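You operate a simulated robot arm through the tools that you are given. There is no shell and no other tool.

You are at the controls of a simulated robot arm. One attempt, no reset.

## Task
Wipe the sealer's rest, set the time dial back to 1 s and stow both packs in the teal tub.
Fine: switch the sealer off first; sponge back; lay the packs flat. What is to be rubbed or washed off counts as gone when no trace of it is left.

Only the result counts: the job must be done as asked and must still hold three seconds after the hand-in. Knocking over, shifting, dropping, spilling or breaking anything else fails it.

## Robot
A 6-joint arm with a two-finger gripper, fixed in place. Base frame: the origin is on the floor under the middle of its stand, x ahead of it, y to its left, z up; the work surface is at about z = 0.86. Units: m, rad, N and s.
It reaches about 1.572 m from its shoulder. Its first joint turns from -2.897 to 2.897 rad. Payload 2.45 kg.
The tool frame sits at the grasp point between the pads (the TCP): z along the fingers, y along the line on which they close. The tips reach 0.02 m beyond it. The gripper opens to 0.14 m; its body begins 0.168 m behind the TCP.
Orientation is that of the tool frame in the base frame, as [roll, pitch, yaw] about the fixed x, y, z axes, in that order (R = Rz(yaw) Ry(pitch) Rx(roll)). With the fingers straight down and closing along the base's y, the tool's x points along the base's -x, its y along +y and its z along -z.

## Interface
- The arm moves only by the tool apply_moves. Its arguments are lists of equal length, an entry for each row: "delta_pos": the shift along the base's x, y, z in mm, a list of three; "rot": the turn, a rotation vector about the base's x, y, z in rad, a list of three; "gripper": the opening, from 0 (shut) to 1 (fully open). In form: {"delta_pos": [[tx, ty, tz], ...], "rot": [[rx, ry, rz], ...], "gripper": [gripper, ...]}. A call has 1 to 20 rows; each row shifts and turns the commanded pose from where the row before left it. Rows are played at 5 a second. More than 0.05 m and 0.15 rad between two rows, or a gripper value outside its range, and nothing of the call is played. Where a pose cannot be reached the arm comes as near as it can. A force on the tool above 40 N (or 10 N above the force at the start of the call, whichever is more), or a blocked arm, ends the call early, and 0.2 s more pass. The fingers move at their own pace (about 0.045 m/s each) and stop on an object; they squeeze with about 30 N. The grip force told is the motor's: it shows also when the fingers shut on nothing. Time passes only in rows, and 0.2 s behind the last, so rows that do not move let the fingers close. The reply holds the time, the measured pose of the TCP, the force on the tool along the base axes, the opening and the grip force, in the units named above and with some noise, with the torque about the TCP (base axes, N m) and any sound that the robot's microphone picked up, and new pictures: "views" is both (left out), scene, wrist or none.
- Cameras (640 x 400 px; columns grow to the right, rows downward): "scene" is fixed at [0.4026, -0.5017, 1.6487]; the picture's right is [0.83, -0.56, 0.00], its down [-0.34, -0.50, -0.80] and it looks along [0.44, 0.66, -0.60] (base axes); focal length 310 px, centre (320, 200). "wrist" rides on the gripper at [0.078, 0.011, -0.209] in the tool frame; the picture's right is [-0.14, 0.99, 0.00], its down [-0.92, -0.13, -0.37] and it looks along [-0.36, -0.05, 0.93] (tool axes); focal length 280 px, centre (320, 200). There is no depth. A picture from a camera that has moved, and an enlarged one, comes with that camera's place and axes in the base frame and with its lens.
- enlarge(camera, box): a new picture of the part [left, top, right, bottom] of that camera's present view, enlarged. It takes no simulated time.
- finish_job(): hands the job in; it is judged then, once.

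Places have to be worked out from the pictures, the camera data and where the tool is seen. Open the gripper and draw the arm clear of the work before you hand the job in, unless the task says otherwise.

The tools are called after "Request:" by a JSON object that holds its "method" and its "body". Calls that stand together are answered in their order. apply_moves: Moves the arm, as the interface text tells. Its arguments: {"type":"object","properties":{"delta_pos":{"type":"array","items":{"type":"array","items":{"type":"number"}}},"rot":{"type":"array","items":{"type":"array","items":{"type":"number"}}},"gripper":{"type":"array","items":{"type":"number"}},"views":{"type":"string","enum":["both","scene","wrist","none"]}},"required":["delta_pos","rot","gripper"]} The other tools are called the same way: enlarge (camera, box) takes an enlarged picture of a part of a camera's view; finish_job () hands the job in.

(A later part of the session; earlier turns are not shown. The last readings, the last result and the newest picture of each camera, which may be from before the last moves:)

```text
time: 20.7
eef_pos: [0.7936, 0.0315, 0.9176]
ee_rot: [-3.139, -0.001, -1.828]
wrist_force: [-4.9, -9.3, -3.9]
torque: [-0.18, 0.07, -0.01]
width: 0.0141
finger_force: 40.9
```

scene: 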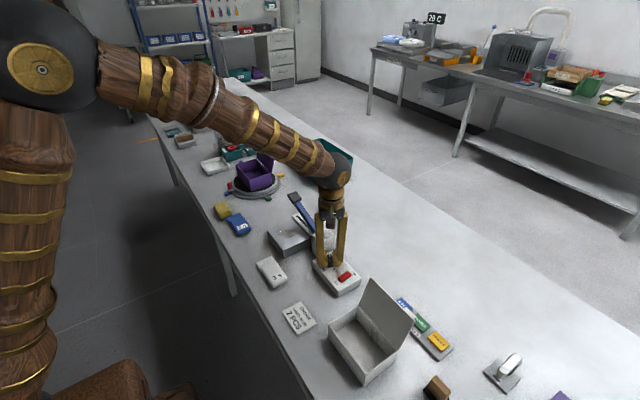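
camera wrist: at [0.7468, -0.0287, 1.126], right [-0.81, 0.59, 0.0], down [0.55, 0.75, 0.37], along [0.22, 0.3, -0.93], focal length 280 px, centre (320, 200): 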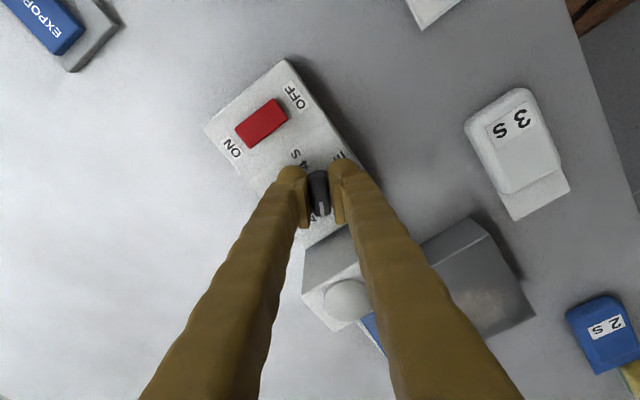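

About 15° remains; finishing the turn toward +90°.

Request:
{"method": "apply_moves", "body": {"delta_pos": [[-0.2, -0.4, -0.2], [0, 0, 0], [0, 0, 0], [0, 0, 0], [0, 0, 0]], "rot": [[0, 0, 0], [0, 0, 0.09], [0, 0, 0.09], [0, 0, 0.08], [0, 0, 0]], "gripper": [0, 0, 0, 0, 0]}}

Request:
{"method": "enlarge", "body": {"camera": "wrist", "box": [240, 140, 400, 240]}}

Request:
{"method": "enlarge", "body": {"camera": "scene", "box": [295, 210, 375, 290]}}

```text
time: 21.9
eef_pos: [0.7954, 0.0324, 0.916]
ee_rot: [-3.139, 0.0, -1.568]
wrist_force: [18.0, -10.3, -4.9]
torque: [-0.19, -0.12, -0.06]
width: 0.0139
finger_force: 40.6
camera wrist: at [0.7835, -0.0437, 1.1261], right [-0.99, 0.13, 0.0], down [0.12, 0.92, 0.37], along [0.05, 0.36, -0.93], focal length 280 px, centre (320, 200)
```

scene: 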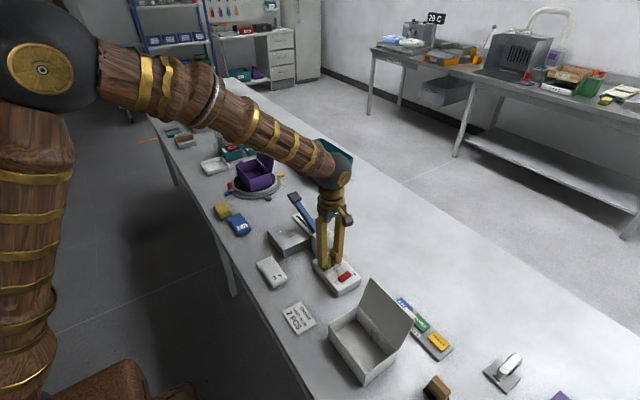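
wrist: 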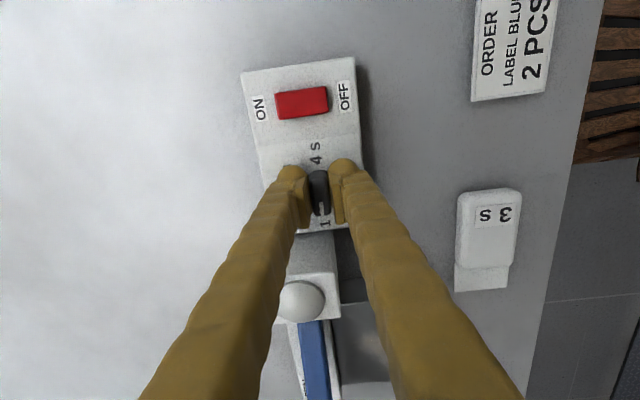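

```text
4.00 times, centred on (320, 190) of wrist
camera zoom: at [0.7835, -0.0437, 1.1261], right [-0.99, 0.13, 0.0], down [0.12, 0.92, 0.37], along [0.05, 0.36, -0.93], focal length 1122 px, centre (320, 240)
```

zoom: 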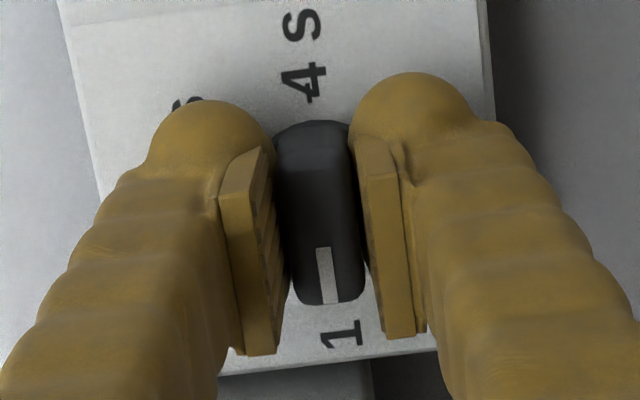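

```text
5.00 times, centred on (335, 250) of scene
camera zoom: at [0.4026, -0.5017, 1.6487], right [0.83, -0.56, 0.0], down [-0.34, -0.5, -0.8], along [0.44, 0.66, -0.6], focal length 1552 px, centre (245, -50)
```

zoom: 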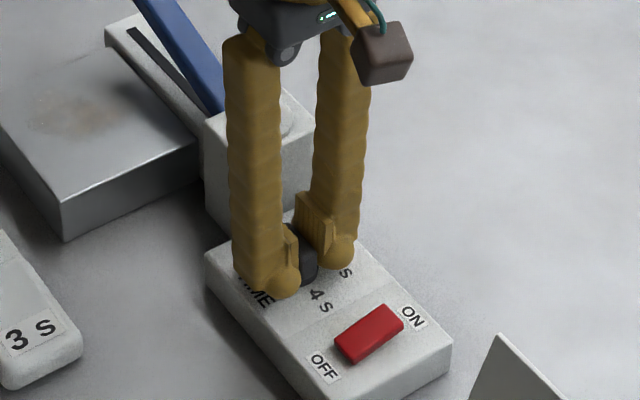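

The mark points straight at the "1" and the bar is parallel to the panel's long axis, so the dial is on 1 s. I'll relieve the residual load, open slightly and lift off to verify.

Request:
{"method": "apply_moves", "body": {"delta_pos": [[0.7, -0.4, -0.2], [0, 0, 0], [0, 0, 0], [0, 0, 0], [0, 0, 10], [0, 0, 25], [0, 0, 30], [0, -15, 30], [0, -15, 10], [0, 0, 0]], "rot": [[0, 0, 0], [0, 0, 0], [0, 0, 0], [0, 0, 0], [0, 0, 0], [0, 0, 0], [0, 0, 0], [0, 0, 0], [0, 0, 0], [0, 0, 0]], "gripper": [0, 0.2, 0.25, 0.25, 0.25, 0.25, 0.25, 0.5, 0.8, 1]}}

Request:
{"method": "enlarge", "body": {"camera": "wrist", "box": [240, 100, 400, 200]}}

Request:
{"method": "enlarge", "body": {"camera": "scene", "box": [295, 210, 375, 290]}}

```text
time: 24.1
eef_pos: [0.7962, 0.0012, 1.0225]
ee_rot: [-3.139, 0.0, -1.569]
wrist_force: [0.2, -0.8, -0.6]
torque: [-0.01, 0.0, 0.02]
width: 0.1027
finger_force: 0.0
camera wrist: at [0.7839, -0.0751, 1.2313], right [-0.99, 0.14, 0.0], down [0.12, 0.92, 0.37], along [0.05, 0.36, -0.93], focal length 280 px, centre (320, 200)
```

scene: 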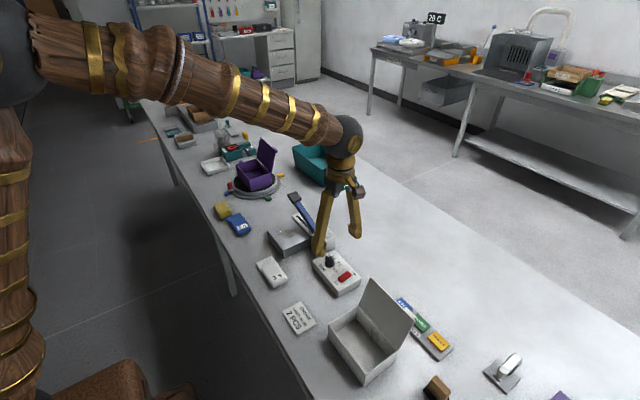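
wrist: 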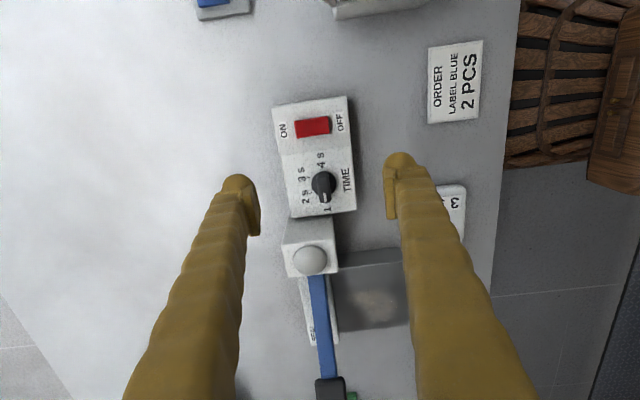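

```text
4.00 times, centred on (320, 150) of wrist
camera zoom: at [0.7839, -0.0751, 1.2313], right [-0.99, 0.14, 0.0], down [0.12, 0.92, 0.37], along [0.05, 0.36, -0.93], focal length 1122 px, centre (320, 400)
```

zoom: 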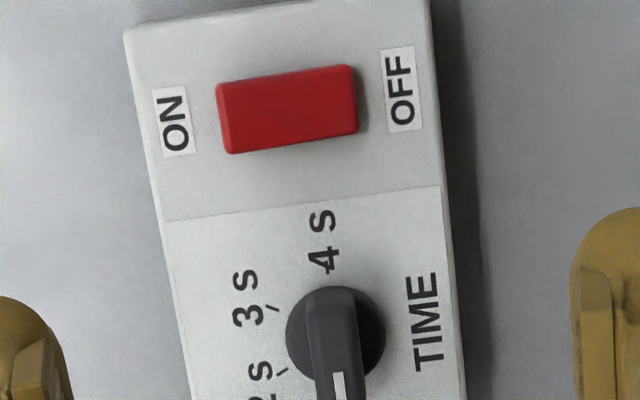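

```text
5.00 times, centred on (335, 250) of scene
camera zoom: at [0.4026, -0.5017, 1.6487], right [0.83, -0.56, 0.0], down [-0.34, -0.5, -0.8], along [0.44, 0.66, -0.6], focal length 1552 px, centre (245, -50)
```

zoom: 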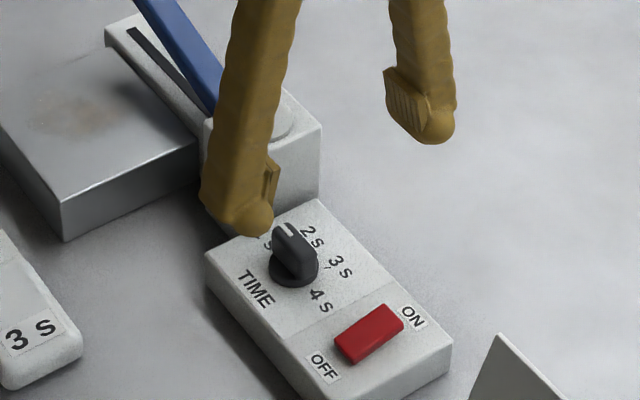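

Request:
{"method": "enlarge", "body": {"camera": "wrist", "box": [270, 90, 370, 220]}}

```text
3.08 times, centred on (320, 155) of wrist
camera zoom: at [0.7839, -0.0751, 1.2313], right [-0.99, 0.14, 0.0], down [0.12, 0.92, 0.37], along [0.05, 0.36, -0.93], focal length 863 px, centre (320, 338)
```

zoom: 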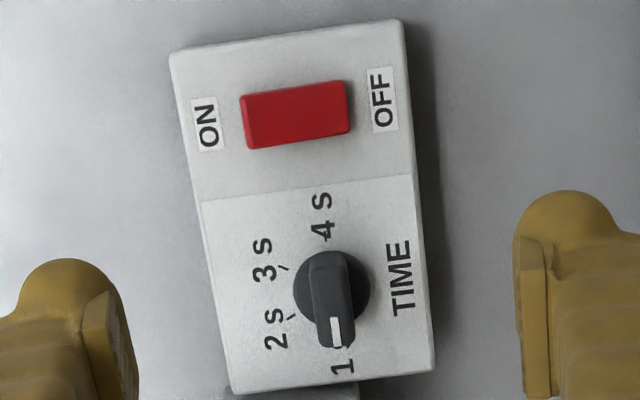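

The rocker is at OFF and the pointer is at 1 s. I'll take one more enlarged look to measure the pointer angle.

Request:
{"method": "enlarge", "body": {"camera": "wrist", "box": [300, 160, 350, 215]}}

```text
7.27 times, centred on (325, 188) of wrist
camera zoom: at [0.7839, -0.0751, 1.2313], right [-0.99, 0.14, 0.0], down [0.12, 0.92, 0.37], along [0.05, 0.36, -0.93], focal length 2039 px, centre (284, 291)
```

zoom: 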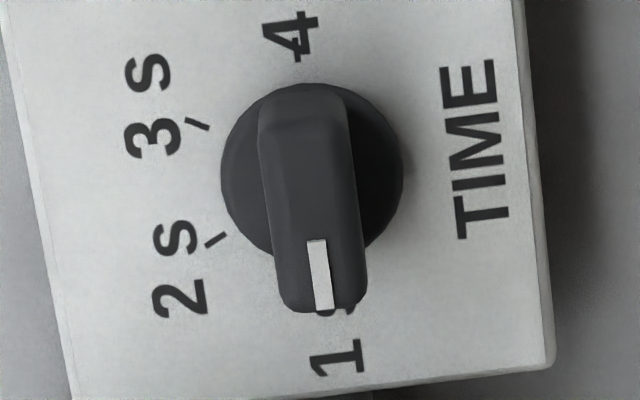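

The pointer is within about a degree of 1 s and the rocker shows OFF. Next is the sponge at about (0.61, 0.494), top z≈0.898; I'll go up and across to look at it from above, with the closing axis along x.

Request:
{"method": "apply_moves", "body": {"delta_pos": [[0, 0, 45], [0, 0, 45], [-18.6, 42, 0], [-18.6, 42, 0], [-18.6, 42, 0], [-18.6, 42, 0], [-18.6, 42, 0], [-18.6, 42, 0], [-18.6, 42, -10], [-18.6, 42, -10], [-18.6, 42, -10], [-18.6, 42, -10], [0, 0, 0]], "rot": [[0, 0, 0], [0, 0, 0], [0, 0, 0], [0, 0, 0], [0, 0, 0], [0, 0, 0], [0, 0, 0], [0, 0, 0], [0, 0, 0], [0, 0, 0], [0, 0, 0], [0, 0, 0], [0, 0, 0]], "gripper": [1, 1, 1, 1, 1, 1, 1, 1, 1, 1, 1, 1, 1]}}

Request:
{"method": "enlarge", "body": {"camera": "wrist", "box": [220, 80, 420, 280]}}

Request:
{"method": "enlarge", "body": {"camera": "scene", "box": [190, 130, 370, 260]}}

```text
time: 26.9
eef_pos: [0.6099, 0.423, 1.0728]
ee_rot: [-3.14, -0.001, -1.57]
wrist_force: [-0.2, 0.4, -0.3]
torque: [0.01, -0.01, -0.01]
width: 0.1401
finger_force: 0.0
camera wrist: at [0.5982, 0.3464, 1.2816], right [-0.99, 0.14, 0.0], down [0.12, 0.92, 0.37], along [0.05, 0.36, -0.93], focal length 280 px, centre (320, 200)
```

scene: 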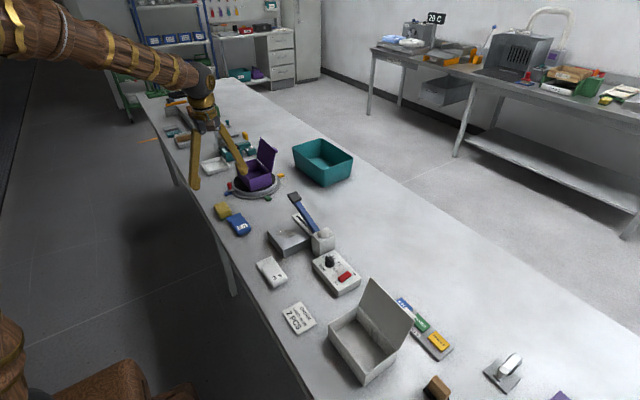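
wrist: 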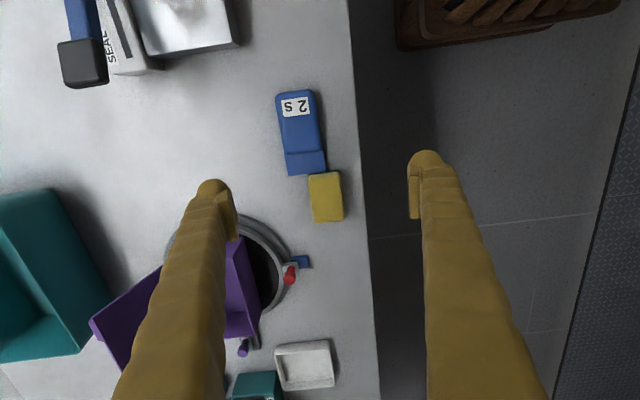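

```text
2.00 times, centred on (320, 180) of wrist
camera zoom: at [0.5982, 0.3464, 1.2816], right [-0.99, 0.14, 0.0], down [0.12, 0.92, 0.37], along [0.05, 0.36, -0.93], focal length 561 px, centre (320, 240)
```

zoom: 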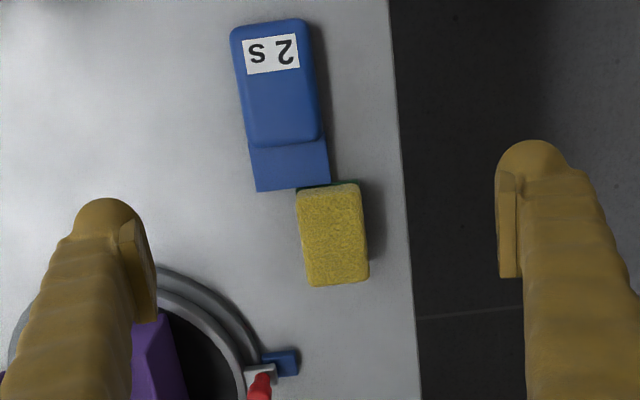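

```text
3.08 times, centred on (280, 195) of scene
camera zoom: at [0.4026, -0.5017, 1.6487], right [0.83, -0.56, 0.0], down [-0.34, -0.5, -0.8], along [0.44, 0.66, -0.6], focal length 955 px, centre (443, 215)
```

zoom: 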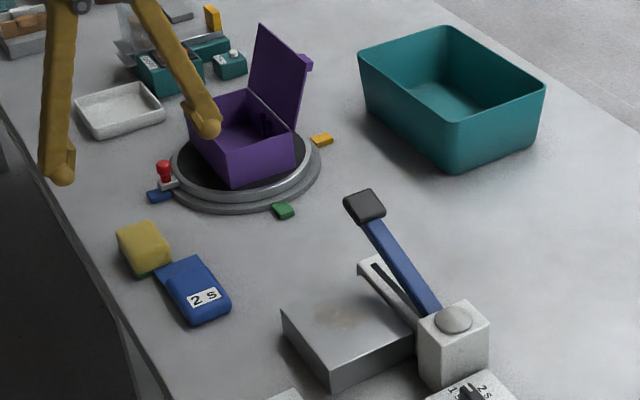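

The sponge centre is at (0.609, 0.493) and it is about 44 mm wide in x, 76 mm in y, square to the axes. I'll move above it with a 90 mm opening and descend partway to check.

Request:
{"method": "apply_moves", "body": {"delta_pos": [[0, 35, 0], [-1, 35, -10], [0, 0, -40], [0, 0, -40], [0, 0, -20], [0, 0, 0]], "rot": [[0, 0, 0], [0, 0, 0], [0, 0, 0], [0, 0, 0], [0, 0, 0], [0, 0, 0]], "gripper": [0.64, 0.64, 0.64, 0.64, 0.64, 0.64]}}

Request:
{"method": "enlarge", "body": {"camera": "wrist", "box": [240, 90, 400, 230]}}

Request:
{"method": "enlarge", "body": {"camera": "scene", "box": [170, 140, 270, 250]}}

```text
time: 28.3
eef_pos: [0.6082, 0.4946, 0.961]
ee_rot: [-3.141, -0.001, -1.57]
wrist_force: [0.3, 0.5, 0.8]
torque: [-0.03, -0.04, 0.0]
width: 0.0896
finger_force: 0.1
camera wrist: at [0.5971, 0.4171, 1.1703], right [-0.99, 0.14, 0.0], down [0.12, 0.92, 0.37], along [0.05, 0.36, -0.93], focal length 280 px, centre (320, 200)
```

scene: 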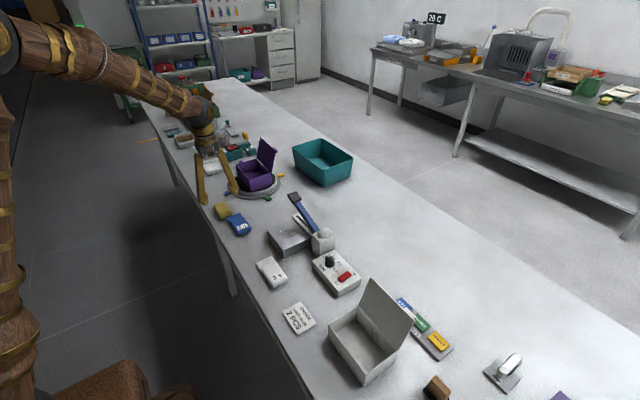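
wrist: 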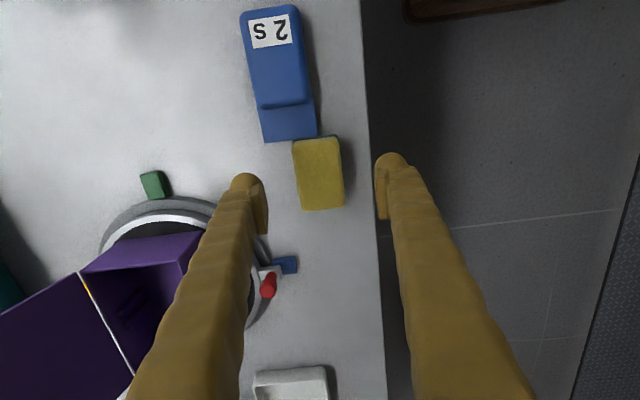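

```text
2.86 times, centred on (320, 160) of wrist
camera zoom: at [0.5971, 0.4171, 1.1703], right [-0.99, 0.14, 0.0], down [0.12, 0.92, 0.37], along [0.05, 0.36, -0.93], focal length 801 px, centre (320, 314)
```

zoom: 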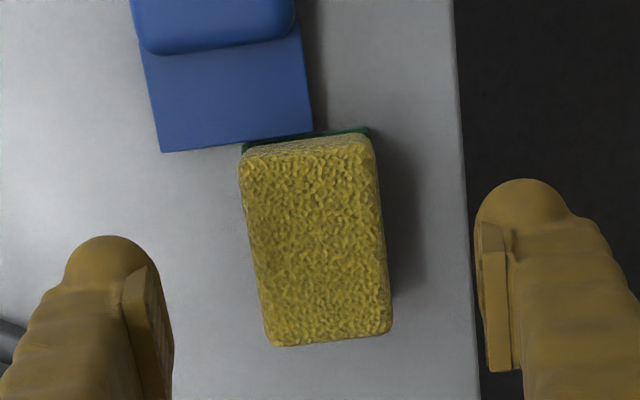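

```text
3.64 times, centred on (220, 195) of scene
camera zoom: at [0.4026, -0.5017, 1.6487], right [0.83, -0.56, 0.0], down [-0.34, -0.5, -0.8], along [0.44, 0.66, -0.6], focal length 1128 px, centre (684, 218)
```

zoom: 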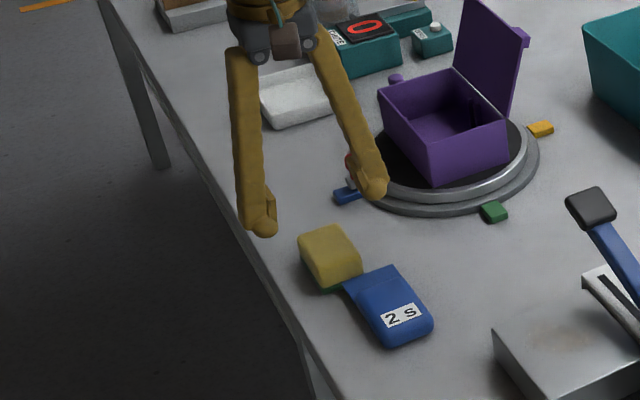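

The sponge is centred between the fingers. I'll descend to TCP z≈0.896, leaving about 15 mm of sponge below the tips, and close.

Request:
{"method": "apply_moves", "body": {"delta_pos": [[0.5, 0.5, -25], [0, 0, -25], [0, 0, -15], [0, 0, 0], [0, 0, 0], [0, 0, 0], [0, 0, 0]], "rot": [[0, 0, 0], [0, 0, 0], [0, 0, 0], [0, 0, 0], [0, 0, 0], [0, 0, 0], [0, 0, 0]], "gripper": [0.64, 0.64, 0.64, 0.5, 0.3, 0.1, 0]}}

Request:
{"method": "enlarge", "body": {"camera": "wrist", "box": [240, 90, 400, 230]}}

Request:
{"method": "enlarge", "body": {"camera": "scene", "box": [170, 140, 270, 250]}}

```text
time: 29.9
eef_pos: [0.6082, 0.4938, 0.8967]
ee_rot: [-3.141, -0.001, -1.567]
wrist_force: [0.3, -0.7, 0.6]
torque: [-0.03, 0.0, -0.02]
width: 0.0477
finger_force: 30.5
camera wrist: at [0.5974, 0.4173, 1.1061], right [-0.99, 0.14, 0.0], down [0.12, 0.92, 0.37], along [0.05, 0.36, -0.93], focal length 280 px, centre (320, 200)
```

scene: 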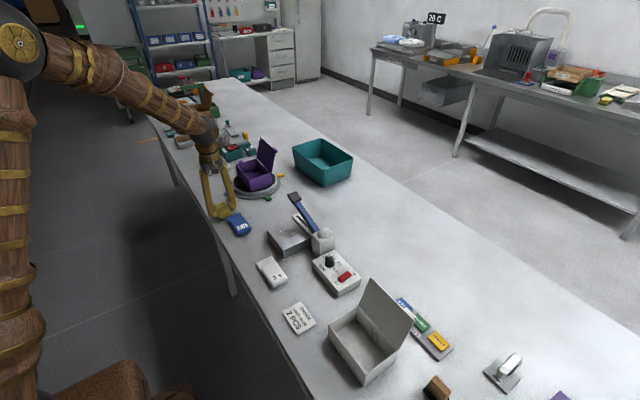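
wrist: 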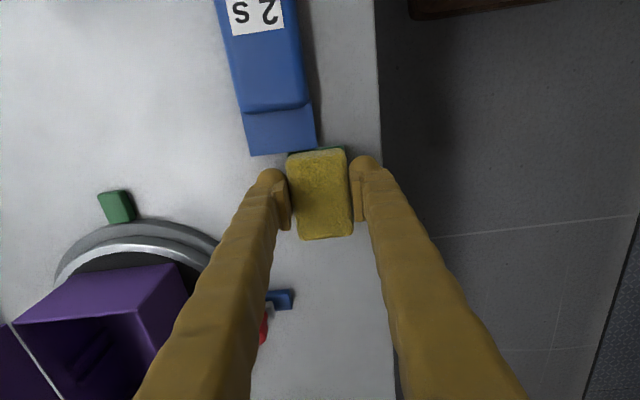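

```text
2.86 times, centred on (320, 160) of wrist
camera zoom: at [0.5974, 0.4173, 1.1061], right [-0.99, 0.14, 0.0], down [0.12, 0.92, 0.37], along [0.05, 0.36, -0.93], focal length 801 px, centre (320, 314)
```

zoom: 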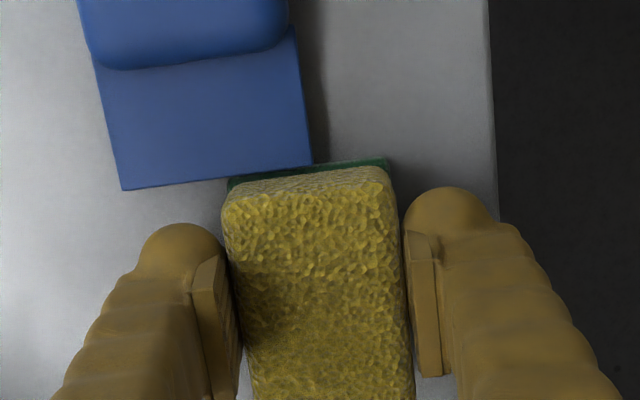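

```text
3.64 times, centred on (220, 195) of scene
camera zoom: at [0.4026, -0.5017, 1.6487], right [0.83, -0.56, 0.0], down [-0.34, -0.5, -0.8], along [0.44, 0.66, -0.6], focal length 1128 px, centre (684, 218)
```

zoom: 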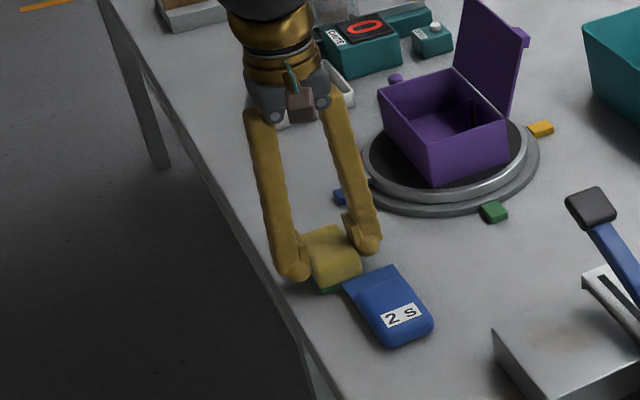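

Sponge gripped at 48 mm; I'll remember the pick pose (0.608, 0.494, 0.897). Now I'll lift it, turn the gripper -90° so it closes along y, clear of the lever, and carry it above the stain at about (0.743, 0.233).

Request:
{"method": "apply_moves", "body": {"delta_pos": [[0, 0, 10], [0, 0, 40], [0, 0, 45], [0, 0, 45], [0, 0, 40], [11.2, -21.8, 0], [11.2, -21.8, 0], [11.2, -21.8, 0], [11.2, -21.8, 0], [11.2, -21.8, 0], [11.2, -21.8, 0], [11.2, -21.8, 0], [11.2, -21.8, 0], [11.2, -21.8, 0], [11.2, -21.8, 0], [11.2, -21.8, 0], [11.2, -21.8, 0], [0, 0, 0]], "rot": [[0, 0, 0], [0, 0, 0], [0, 0, 0], [0, 0, 0], [0, 0, 0], [0, 0, -0.131], [0, 0, -0.131], [0, 0, -0.131], [0, 0, -0.131], [0, 0, -0.131], [0, 0, -0.131], [0, 0, -0.131], [0, 0, -0.131], [0, 0, -0.131], [0, 0, -0.131], [0, 0, -0.131], [0, 0, -0.131], [0, 0, 0]], "gripper": [0, 0, 0, 0, 0, 0, 0, 0, 0, 0, 0, 0, 0, 0, 0, 0, 0, 0]}}

Request:
{"method": "enlarge", "body": {"camera": "scene", "box": [230, 150, 370, 280]}}

Request:
{"method": "enlarge", "body": {"camera": "wrist", "box": [220, 60, 420, 260]}}

```text
time: 33.7
eef_pos: [0.7439, 0.2314, 1.0777]
ee_rot: [-3.139, 0.002, 3.14]
wrist_force: [-0.1, -1.1, 0.0]
torque: [0.0, 0.01, -0.01]
width: 0.0479
finger_force: 30.3
camera wrist: at [0.6649, 0.2444, 1.2854], right [0.14, 0.99, 0.0], down [0.92, -0.13, 0.37], along [0.36, -0.05, -0.93], focal length 280 px, centre (320, 200)
```

scene: 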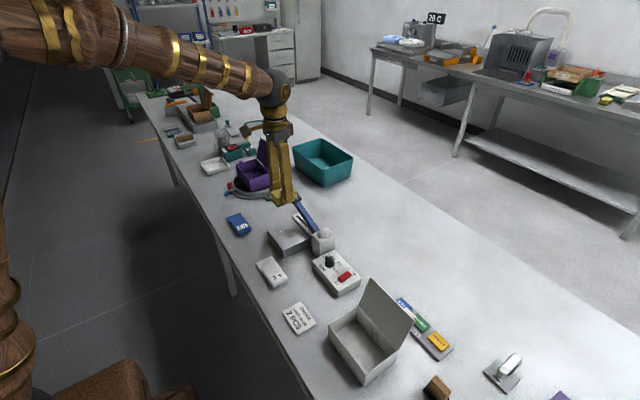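
wrist: 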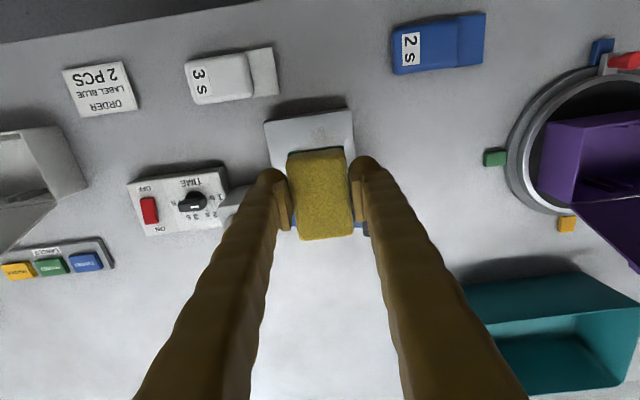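

```text
3.08 times, centred on (300, 215) of scene
camera zoom: at [0.4026, -0.5017, 1.6487], right [0.83, -0.56, 0.0], down [-0.34, -0.5, -0.8], along [0.44, 0.66, -0.6], focal length 955 px, centre (382, 154)
```

zoom: 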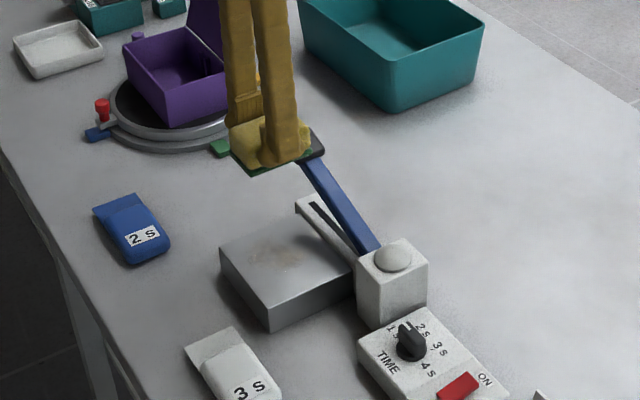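

```text
2.00 times, centred on (320, 160) of wrist
camera zoom: at [0.6649, 0.2444, 1.2854], right [0.14, 0.99, 0.0], down [0.92, -0.13, 0.37], along [0.36, -0.05, -0.93], focal length 561 px, centre (320, 280)
```

zoom: 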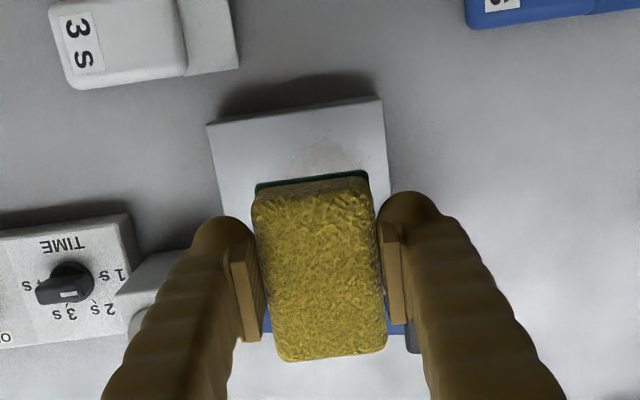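

The sponge hangs above the rest, about 16–18 mm clear of the lever in x. I'll lower it to just above the rest and look.

Request:
{"method": "apply_moves", "body": {"delta_pos": [[-2, 0, -30], [0, 0, -30], [0, 0, -30], [0, 0, -25], [0, 0, 0]], "rot": [[0, 0, 0], [0, 0, 0], [0, 0, 0], [0, 0, 0], [0, 0, 0]], "gripper": [0, 0, 0, 0, 0]}}

Request:
{"method": "enlarge", "body": {"camera": "scene", "box": [240, 170, 350, 270]}}

Request:
{"method": "enlarge", "body": {"camera": "wrist", "box": [220, 60, 420, 260]}}

```text
time: 34.9
eef_pos: [0.7399, 0.2314, 0.9638]
ee_rot: [-3.14, 0.0, 3.142]
wrist_force: [-0.1, 0.1, -0.1]
torque: [-0.01, -0.01, -0.01]
width: 0.048
finger_force: 29.9
camera wrist: at [0.6624, 0.2443, 1.1709], right [0.14, 0.99, 0.0], down [0.92, -0.13, 0.37], along [0.36, -0.05, -0.93], focal length 280 px, centre (320, 200)
```

scene: 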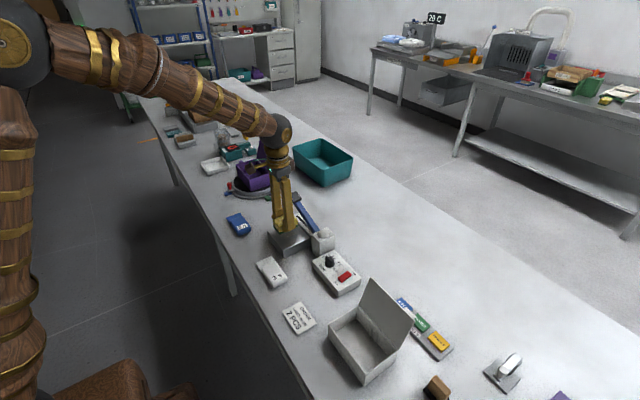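
wrist: 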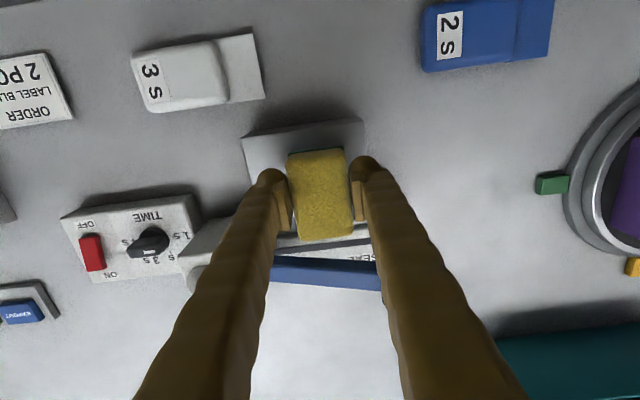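

```text
4.00 times, centred on (295, 220) of scene
camera zoom: at [0.4026, -0.5017, 1.6487], right [0.83, -0.56, 0.0], down [-0.34, -0.5, -0.8], along [0.44, 0.66, -0.6], focal length 1241 px, centre (420, 120)
```

zoom: 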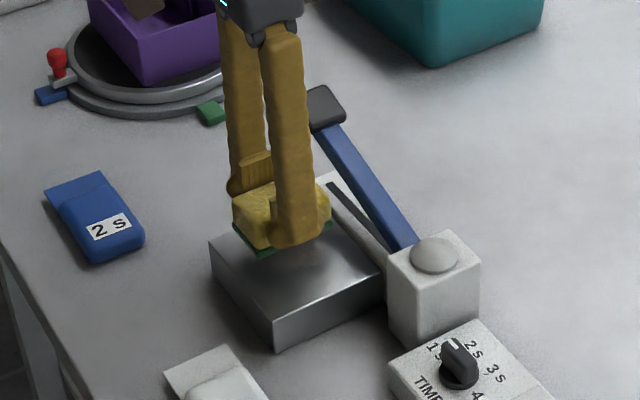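

```text
2.00 times, centred on (320, 160) of wrist
camera zoom: at [0.6624, 0.2443, 1.1709], right [0.14, 0.99, 0.0], down [0.92, -0.13, 0.37], along [0.36, -0.05, -0.93], focal length 561 px, centre (320, 280)
```

zoom: 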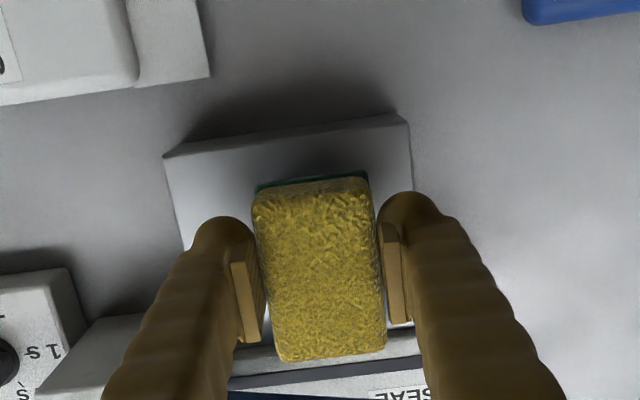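

The sponge sits about 24 mm above the rest. I'll lower it in small steps until there's light contact.

Request:
{"method": "apply_moves", "body": {"delta_pos": [[0, 0, -12], [0, 0, -5], [0, 0, -3], [0, 0, 0]], "rot": [[0, 0, 0], [0, 0, 0], [0, 0, 0], [0, 0, 0]], "gripper": [0, 0, 0, 0], "views": "none"}}

Request:
{"method": "apply_moves", "body": {"delta_pos": [[0, 0, -2], [0, 0, 0]], "rot": [[0, 0, 0], [0, 0, 0]], "gripper": [0, 0], "views": "none"}}

```text
time: 35.9
eef_pos: [0.7406, 0.2322, 0.9432]
ee_rot: [3.141, 0.0, 3.141]
wrist_force: [0.1, -0.5, 0.2]
torque: [0.02, 0.01, -0.02]
width: 0.0482
finger_force: 30.1
```

```text
time: 36.5
eef_pos: [0.7392, 0.2308, 0.941]
ee_rot: [-3.139, -0.001, -3.141]
wrist_force: [-0.1, -0.1, -1.5]
torque: [-0.02, -0.02, -0.02]
width: 0.0479
finger_force: 30.1
```

No contact yet at TCP z=0.941. Continuing down in 1.5 mm steps.

Request:
{"method": "apply_moves", "body": {"delta_pos": [[0, 0, -1.5], [0, 0, -1.5], [0, 0, 0]], "rot": [[0, 0, 0], [0, 0, 0], [0, 0, 0]], "gripper": [0, 0, 0], "views": "scene"}}

Request:
{"method": "enlarge", "body": {"camera": "scene", "box": [250, 190, 330, 270]}}

```text
time: 37.3
eef_pos: [0.7405, 0.2315, 0.9387]
ee_rot: [-3.139, -0.002, 3.141]
wrist_force: [-1.6, -0.9, 11.1]
torque: [0.07, -0.02, 0.0]
width: 0.0479
finger_force: 30.1
```

scene: 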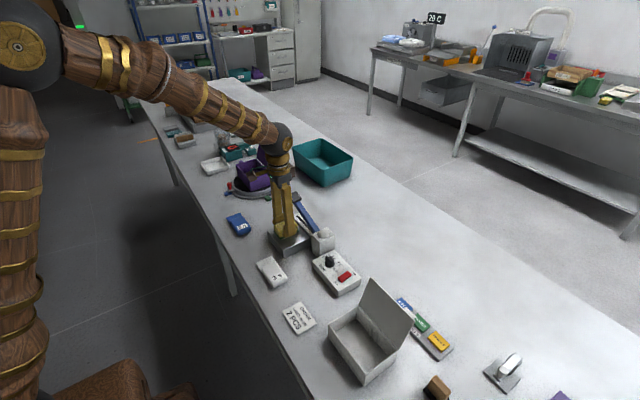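

```text
5.00 times, centred on (290, 230) of scene
camera zoom: at [0.4026, -0.5017, 1.6487], right [0.83, -0.56, 0.0], down [-0.34, -0.5, -0.8], along [0.44, 0.66, -0.6], focal length 1552 px, centre (470, 50)
```

zoom: 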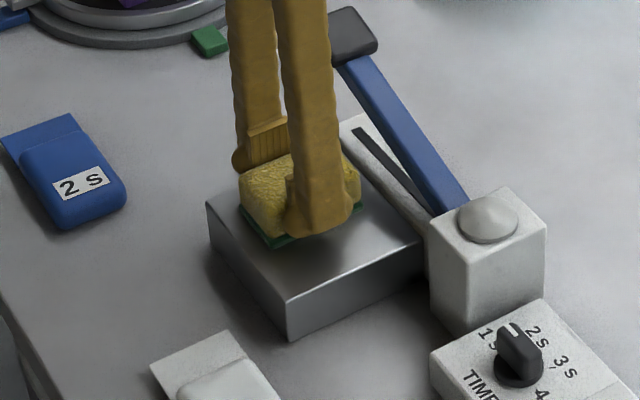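

Contact at TCP z=0.9387 with 11 N. Now I'll stroke along y back and forth over the stain.

Request:
{"method": "apply_moves", "body": {"delta_pos": [[0, 8, 0], [0, 8, 0], [0, 9, 0], [0, -10, 0], [0, -10, 0], [0, -10, 0], [0, -10, 0], [0, -10, 0], [0, -10, 0], [0, 10, 0], [0, 10, 0], [0, 10, 0], [0, 10, 0], [0, 10, 0], [0, 10, 0], [0, -10, 0], [0, -10, 0], [0, 0, 0]], "rot": [[0, 0, 0], [0, 0, 0], [0, 0, 0], [0, 0, 0], [0, 0, 0], [0, 0, 0], [0, 0, 0], [0, 0, 0], [0, 0, 0], [0, 0, 0], [0, 0, 0], [0, 0, 0], [0, 0, 0], [0, 0, 0], [0, 0, 0], [0, 0, 0], [0, 0, 0], [0, 0, 0]], "gripper": [0, 0, 0, 0, 0, 0, 0, 0, 0, 0, 0, 0, 0, 0, 0, 0, 0, 0], "views": "scene"}}

Request:
{"method": "enlarge", "body": {"camera": "scene", "box": [250, 190, 330, 270]}}

```text
time: 41.1
eef_pos: [0.7407, 0.237, 0.9378]
ee_rot: [-3.14, 0.0, -3.141]
wrist_force: [1.1, -0.8, -0.4]
torque: [0.02, 0.05, 0.01]
width: 0.0478
finger_force: 29.7
```

scene: 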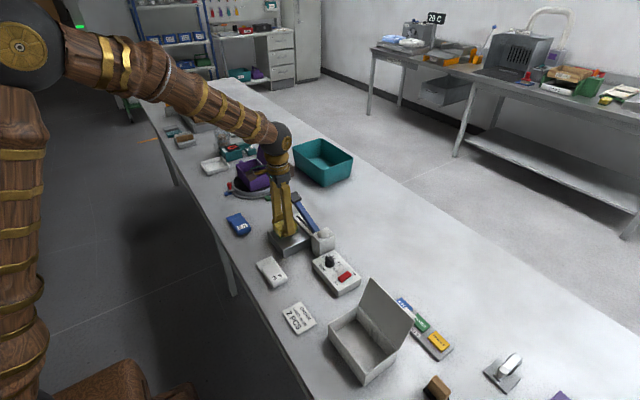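

```text
5.00 times, centred on (290, 230) of scene
camera zoom: at [0.4026, -0.5017, 1.6487], right [0.83, -0.56, 0.0], down [-0.34, -0.5, -0.8], along [0.44, 0.66, -0.6], focal length 1552 px, centre (470, 50)
```

zoom: 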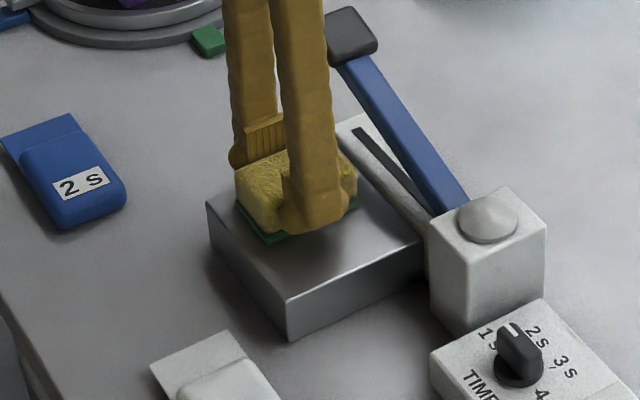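

The vertical force has dropped to zero, so the sponge probably seated a little. I'll lift briefly to see how much of the stain is left.

Request:
{"method": "apply_moves", "body": {"delta_pos": [[0, 0, 20], [0, 0, 40], [0, 0, 40], [0, 0, 0]], "rot": [[0, 0, 0], [0, 0, 0], [0, 0, 0], [0, 0, 0]], "gripper": [0, 0, 0, 0]}}

Request:
{"method": "enlarge", "body": {"camera": "scene", "box": [250, 190, 330, 270]}}

Request:
{"method": "enlarge", "body": {"camera": "wrist", "box": [220, 60, 420, 260]}}

```text
time: 42.1
eef_pos: [0.7406, 0.2359, 1.0369]
ee_rot: [-3.138, 0.0, 3.141]
wrist_force: [-0.2, -0.3, 0.4]
torque: [0.02, -0.01, -0.01]
width: 0.0478
finger_force: 30.6
camera wrist: at [0.6624, 0.2488, 1.246], right [0.14, 0.99, 0.0], down [0.92, -0.13, 0.37], along [0.36, -0.05, -0.93], focal length 280 px, centre (320, 200)
```

scene: 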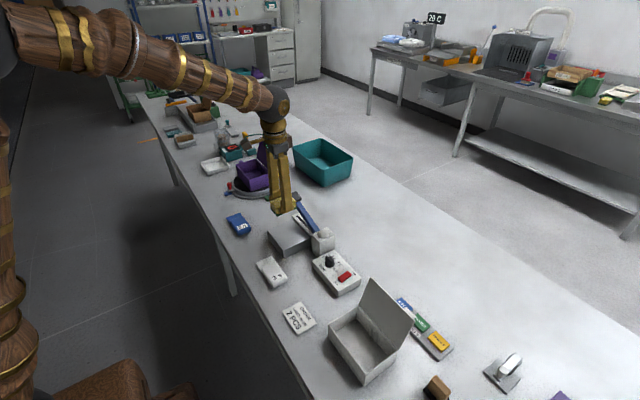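
wrist: 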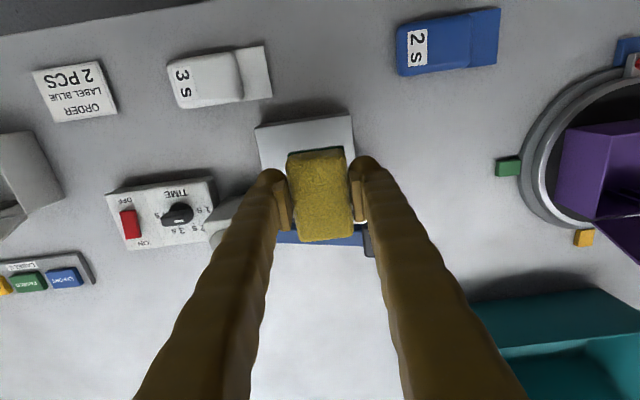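

```text
5.00 times, centred on (290, 230) of scene
camera zoom: at [0.4026, -0.5017, 1.6487], right [0.83, -0.56, 0.0], down [-0.34, -0.5, -0.8], along [0.44, 0.66, -0.6], focal length 1552 px, centre (470, 50)
```

zoom: 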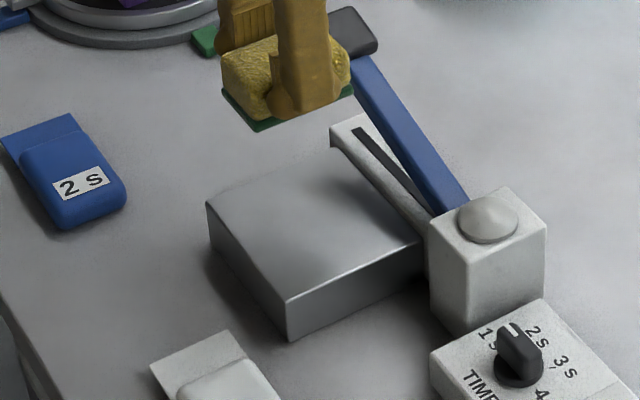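

```text
2.00 times, centred on (320, 160) of wrist
camera zoom: at [0.6624, 0.2488, 1.246], right [0.14, 0.99, 0.0], down [0.92, -0.13, 0.37], along [0.36, -0.05, -0.93], focal length 561 px, centre (320, 280)
```

zoom: 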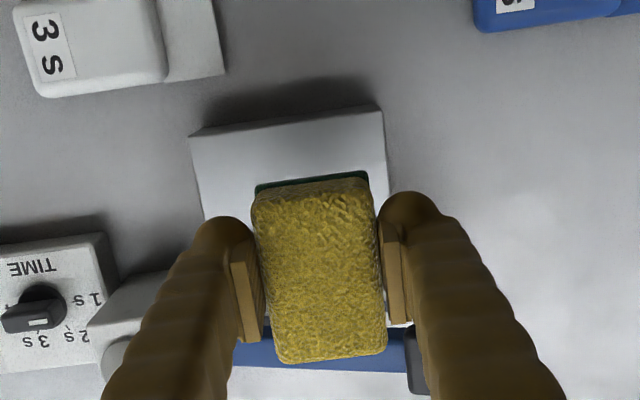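

The rest looks clean from here. I'll enlarge further to look for faint residue.

Request:
{"method": "enlarge", "body": {"camera": "scene", "box": [262, 212, 312, 254]}}

Request:
{"method": "enlarge", "body": {"camera": "wrist", "box": [245, 100, 365, 170]}}

```text
9.52 times, centred on (287, 233) of scene
camera zoom: at [0.4026, -0.5017, 1.6487], right [0.83, -0.56, 0.0], down [-0.34, -0.5, -0.8], along [0.44, 0.66, -0.6], focal length 2956 px, centre (634, -114)
```

zoom: 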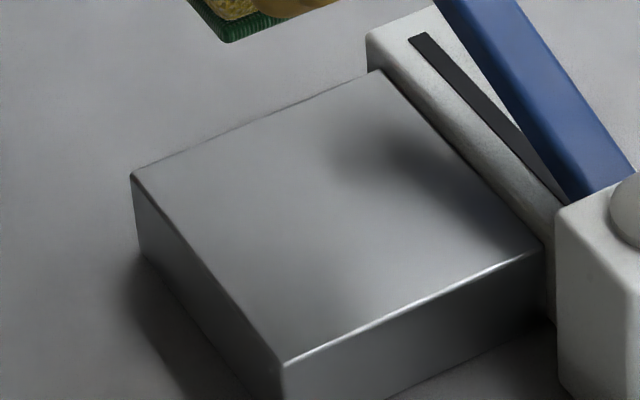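

```text
5.33 times, centred on (305, 135) of wrist
camera zoom: at [0.6624, 0.2488, 1.246], right [0.14, 0.99, 0.0], down [0.92, -0.13, 0.37], along [0.36, -0.05, -0.93], focal length 1495 px, centre (400, 547)
```

zoom: 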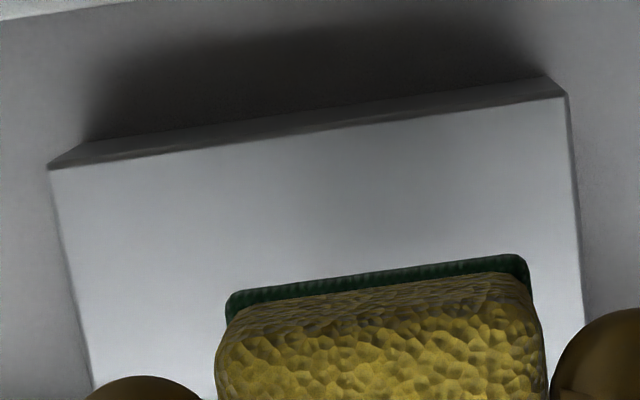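

No brown remains visible, only a soft shadow. To be safe I'll do a second pass with firm contact and slightly wider coverage.

Request:
{"method": "apply_moves", "body": {"delta_pos": [[0, -4, -40], [0, 0, -35], [0, 0, -15], [0, 0, -8], [0, 0, -2], [0, 0, 0]], "rot": [[0, 0, 0], [0, 0, 0], [0, 0, 0], [0, 0, 0], [0, 0, 0], [0, 0, 0]], "gripper": [0, 0, 0, 0, 0, 0], "views": "none"}}

```text
time: 43.5
eef_pos: [0.7407, 0.2322, 0.9379]
ee_rot: [-3.14, 0.0, -3.14]
wrist_force: [-0.1, -0.6, -0.1]
torque: [0.0, -0.01, -0.03]
width: 0.0478
finger_force: 29.7
```

No contact yet at z=0.938; a little lower.

Request:
{"method": "apply_moves", "body": {"delta_pos": [[0, 0, -1.2], [0, 0, -0.8], [0, 0, 0]], "rot": [[0, 0, 0], [0, 0, 0], [0, 0, 0]], "gripper": [0, 0, 0], "views": "none"}}

```text
time: 44.3
eef_pos: [0.7415, 0.2321, 0.9368]
ee_rot: [-3.139, 0.002, -3.141]
wrist_force: [-4.5, -0.2, 23.7]
torque: [0.06, 0.17, -0.01]
width: 0.0481
finger_force: 29.6
```

Contact at 24 N; I'll ease up 0.5 mm and stroke again in two lanes (x≈0.733 and x≈0.745).

Request:
{"method": "apply_moves", "body": {"delta_pos": [[-4, 0, 0.5], [-4, 8, 0], [0, 8, 0], [0, 8, 0], [0, -10, 0], [0, -10, 0], [0, -10, 0], [0, -10, 0], [0, -10, 0], [0, -10, 0], [6, 0, 0], [6, 0, 0], [0, 10, 0], [0, 10, 0], [0, 10, 0], [0, 10, 0], [0, 10, 0], [0, 10, 0], [-4, -12, 0], [0, -12, 0]], "rot": [[0, 0, 0], [0, 0, 0], [0, 0, 0], [0, 0, 0], [0, 0, 0], [0, 0, 0], [0, 0, 0], [0, 0, 0], [0, 0, 0], [0, 0, 0], [0, 0, 0], [0, 0, 0], [0, 0, 0], [0, 0, 0], [0, 0, 0], [0, 0, 0], [0, 0, 0], [0, 0, 0], [0, 0, 0], [0, 0, 0]], "gripper": [0, 0, 0, 0, 0, 0, 0, 0, 0, 0, 0, 0, 0, 0, 0, 0, 0, 0, 0, 0], "views": "none"}}

```text
time: 48.5
eef_pos: [0.7411, 0.2326, 0.9349]
ee_rot: [-3.139, 0.0, 3.141]
wrist_force: [1.2, -0.1, 0.0]
torque: [0.0, 0.03, -0.01]
width: 0.0481
finger_force: 29.9
```

The second pass is done; the sponge rode up a few mm in the grip. I'll lift, turn back +90° and carry it over its original spot.

Request:
{"method": "apply_moves", "body": {"delta_pos": [[0, 0, 30], [0, 0, 45], [0, 0, 45], [0, 0, 22], [-11.07, 21.8, 0], [-11.07, 21.8, 0], [-11.07, 21.8, 0], [-11.07, 21.8, 0], [-11.07, 21.8, 0], [-11.07, 21.8, 0], [-11.07, 21.8, 0], [-11.07, 21.8, 0], [-11.07, 21.8, 0], [-11.07, 21.8, 0], [-11.07, 21.8, 0], [-11.07, 21.8, 0], [0, 0, 0]], "rot": [[0, 0, 0], [0, 0, 0], [0, 0, 0], [0, 0, 0], [0, 0, 0.1312], [0, 0, 0.1312], [0, 0, 0.1312], [0, 0, 0.1312], [0, 0, 0.1312], [0, 0, 0.1312], [0, 0, 0.1312], [0, 0, 0.1312], [0, 0, 0.1312], [0, 0, 0.1312], [0, 0, 0.1312], [0, 0, 0.1312], [0, 0, 0]], "gripper": [0, 0, 0, 0, 0, 0, 0, 0, 0, 0, 0, 0, 0, 0, 0, 0, 0]}}

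Request:
{"method": "enlarge", "body": {"camera": "scene", "box": [262, 200, 332, 260]}}

Request:
{"method": "enlarge", "body": {"camera": "scene", "box": [180, 140, 270, 240]}}

Request:
{"method": "enlarge", "body": {"camera": "wrist", "box": [220, 60, 420, 260]}}

```text
time: 52.1
eef_pos: [0.6095, 0.4953, 1.0765]
ee_rot: [-3.139, -0.001, -1.565]
wrist_force: [0.3, 0.4, -0.8]
torque: [0.0, 0.04, 0.03]
width: 0.0479
finger_force: 30.1
camera wrist: at [0.5975, 0.4178, 1.2864], right [-0.99, 0.13, 0.0], down [0.12, 0.92, 0.37], along [0.05, 0.36, -0.93], focal length 280 px, centre (320, 200)
```

scene: 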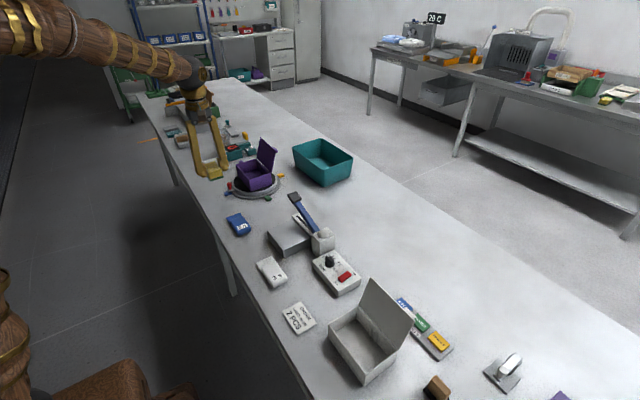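
wrist: 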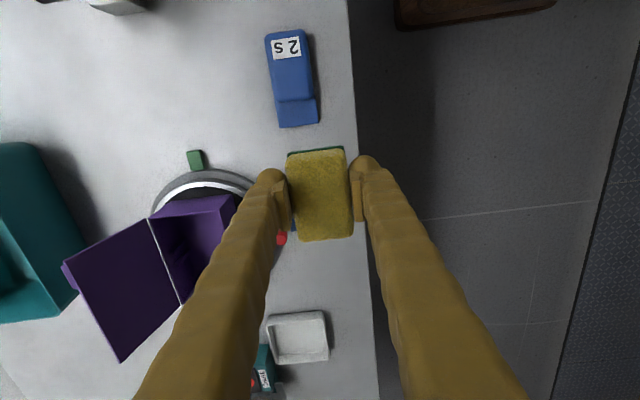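

```text
6.67 times, centred on (297, 230) of scene
camera zoom: at [0.4026, -0.5017, 1.6487], right [0.83, -0.56, 0.0], down [-0.34, -0.5, -0.8], along [0.44, 0.66, -0.6], focal length 2069 px, centre (473, 0)
```

zoom: 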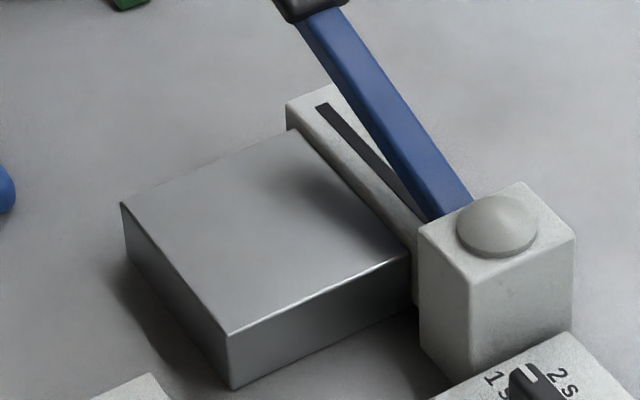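

```text
4.00 times, centred on (225, 190) of scene
camera zoom: at [0.4026, -0.5017, 1.6487], right [0.83, -0.56, 0.0], down [-0.34, -0.5, -0.8], along [0.44, 0.66, -0.6], focal length 1241 px, centre (700, 240)
```

zoom: 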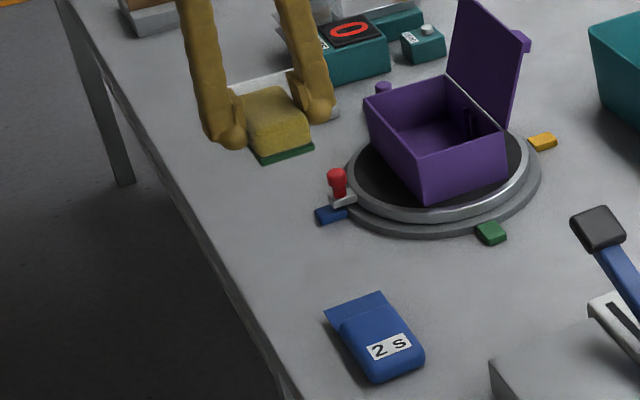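

```text
2.00 times, centred on (320, 160) of wrist
camera zoom: at [0.5975, 0.4178, 1.2864], right [-0.99, 0.13, 0.0], down [0.12, 0.92, 0.37], along [0.05, 0.36, -0.93], focal length 561 px, centre (320, 280)
```

zoom: 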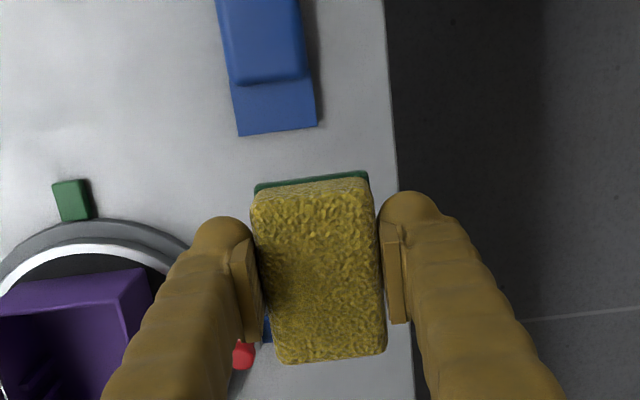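

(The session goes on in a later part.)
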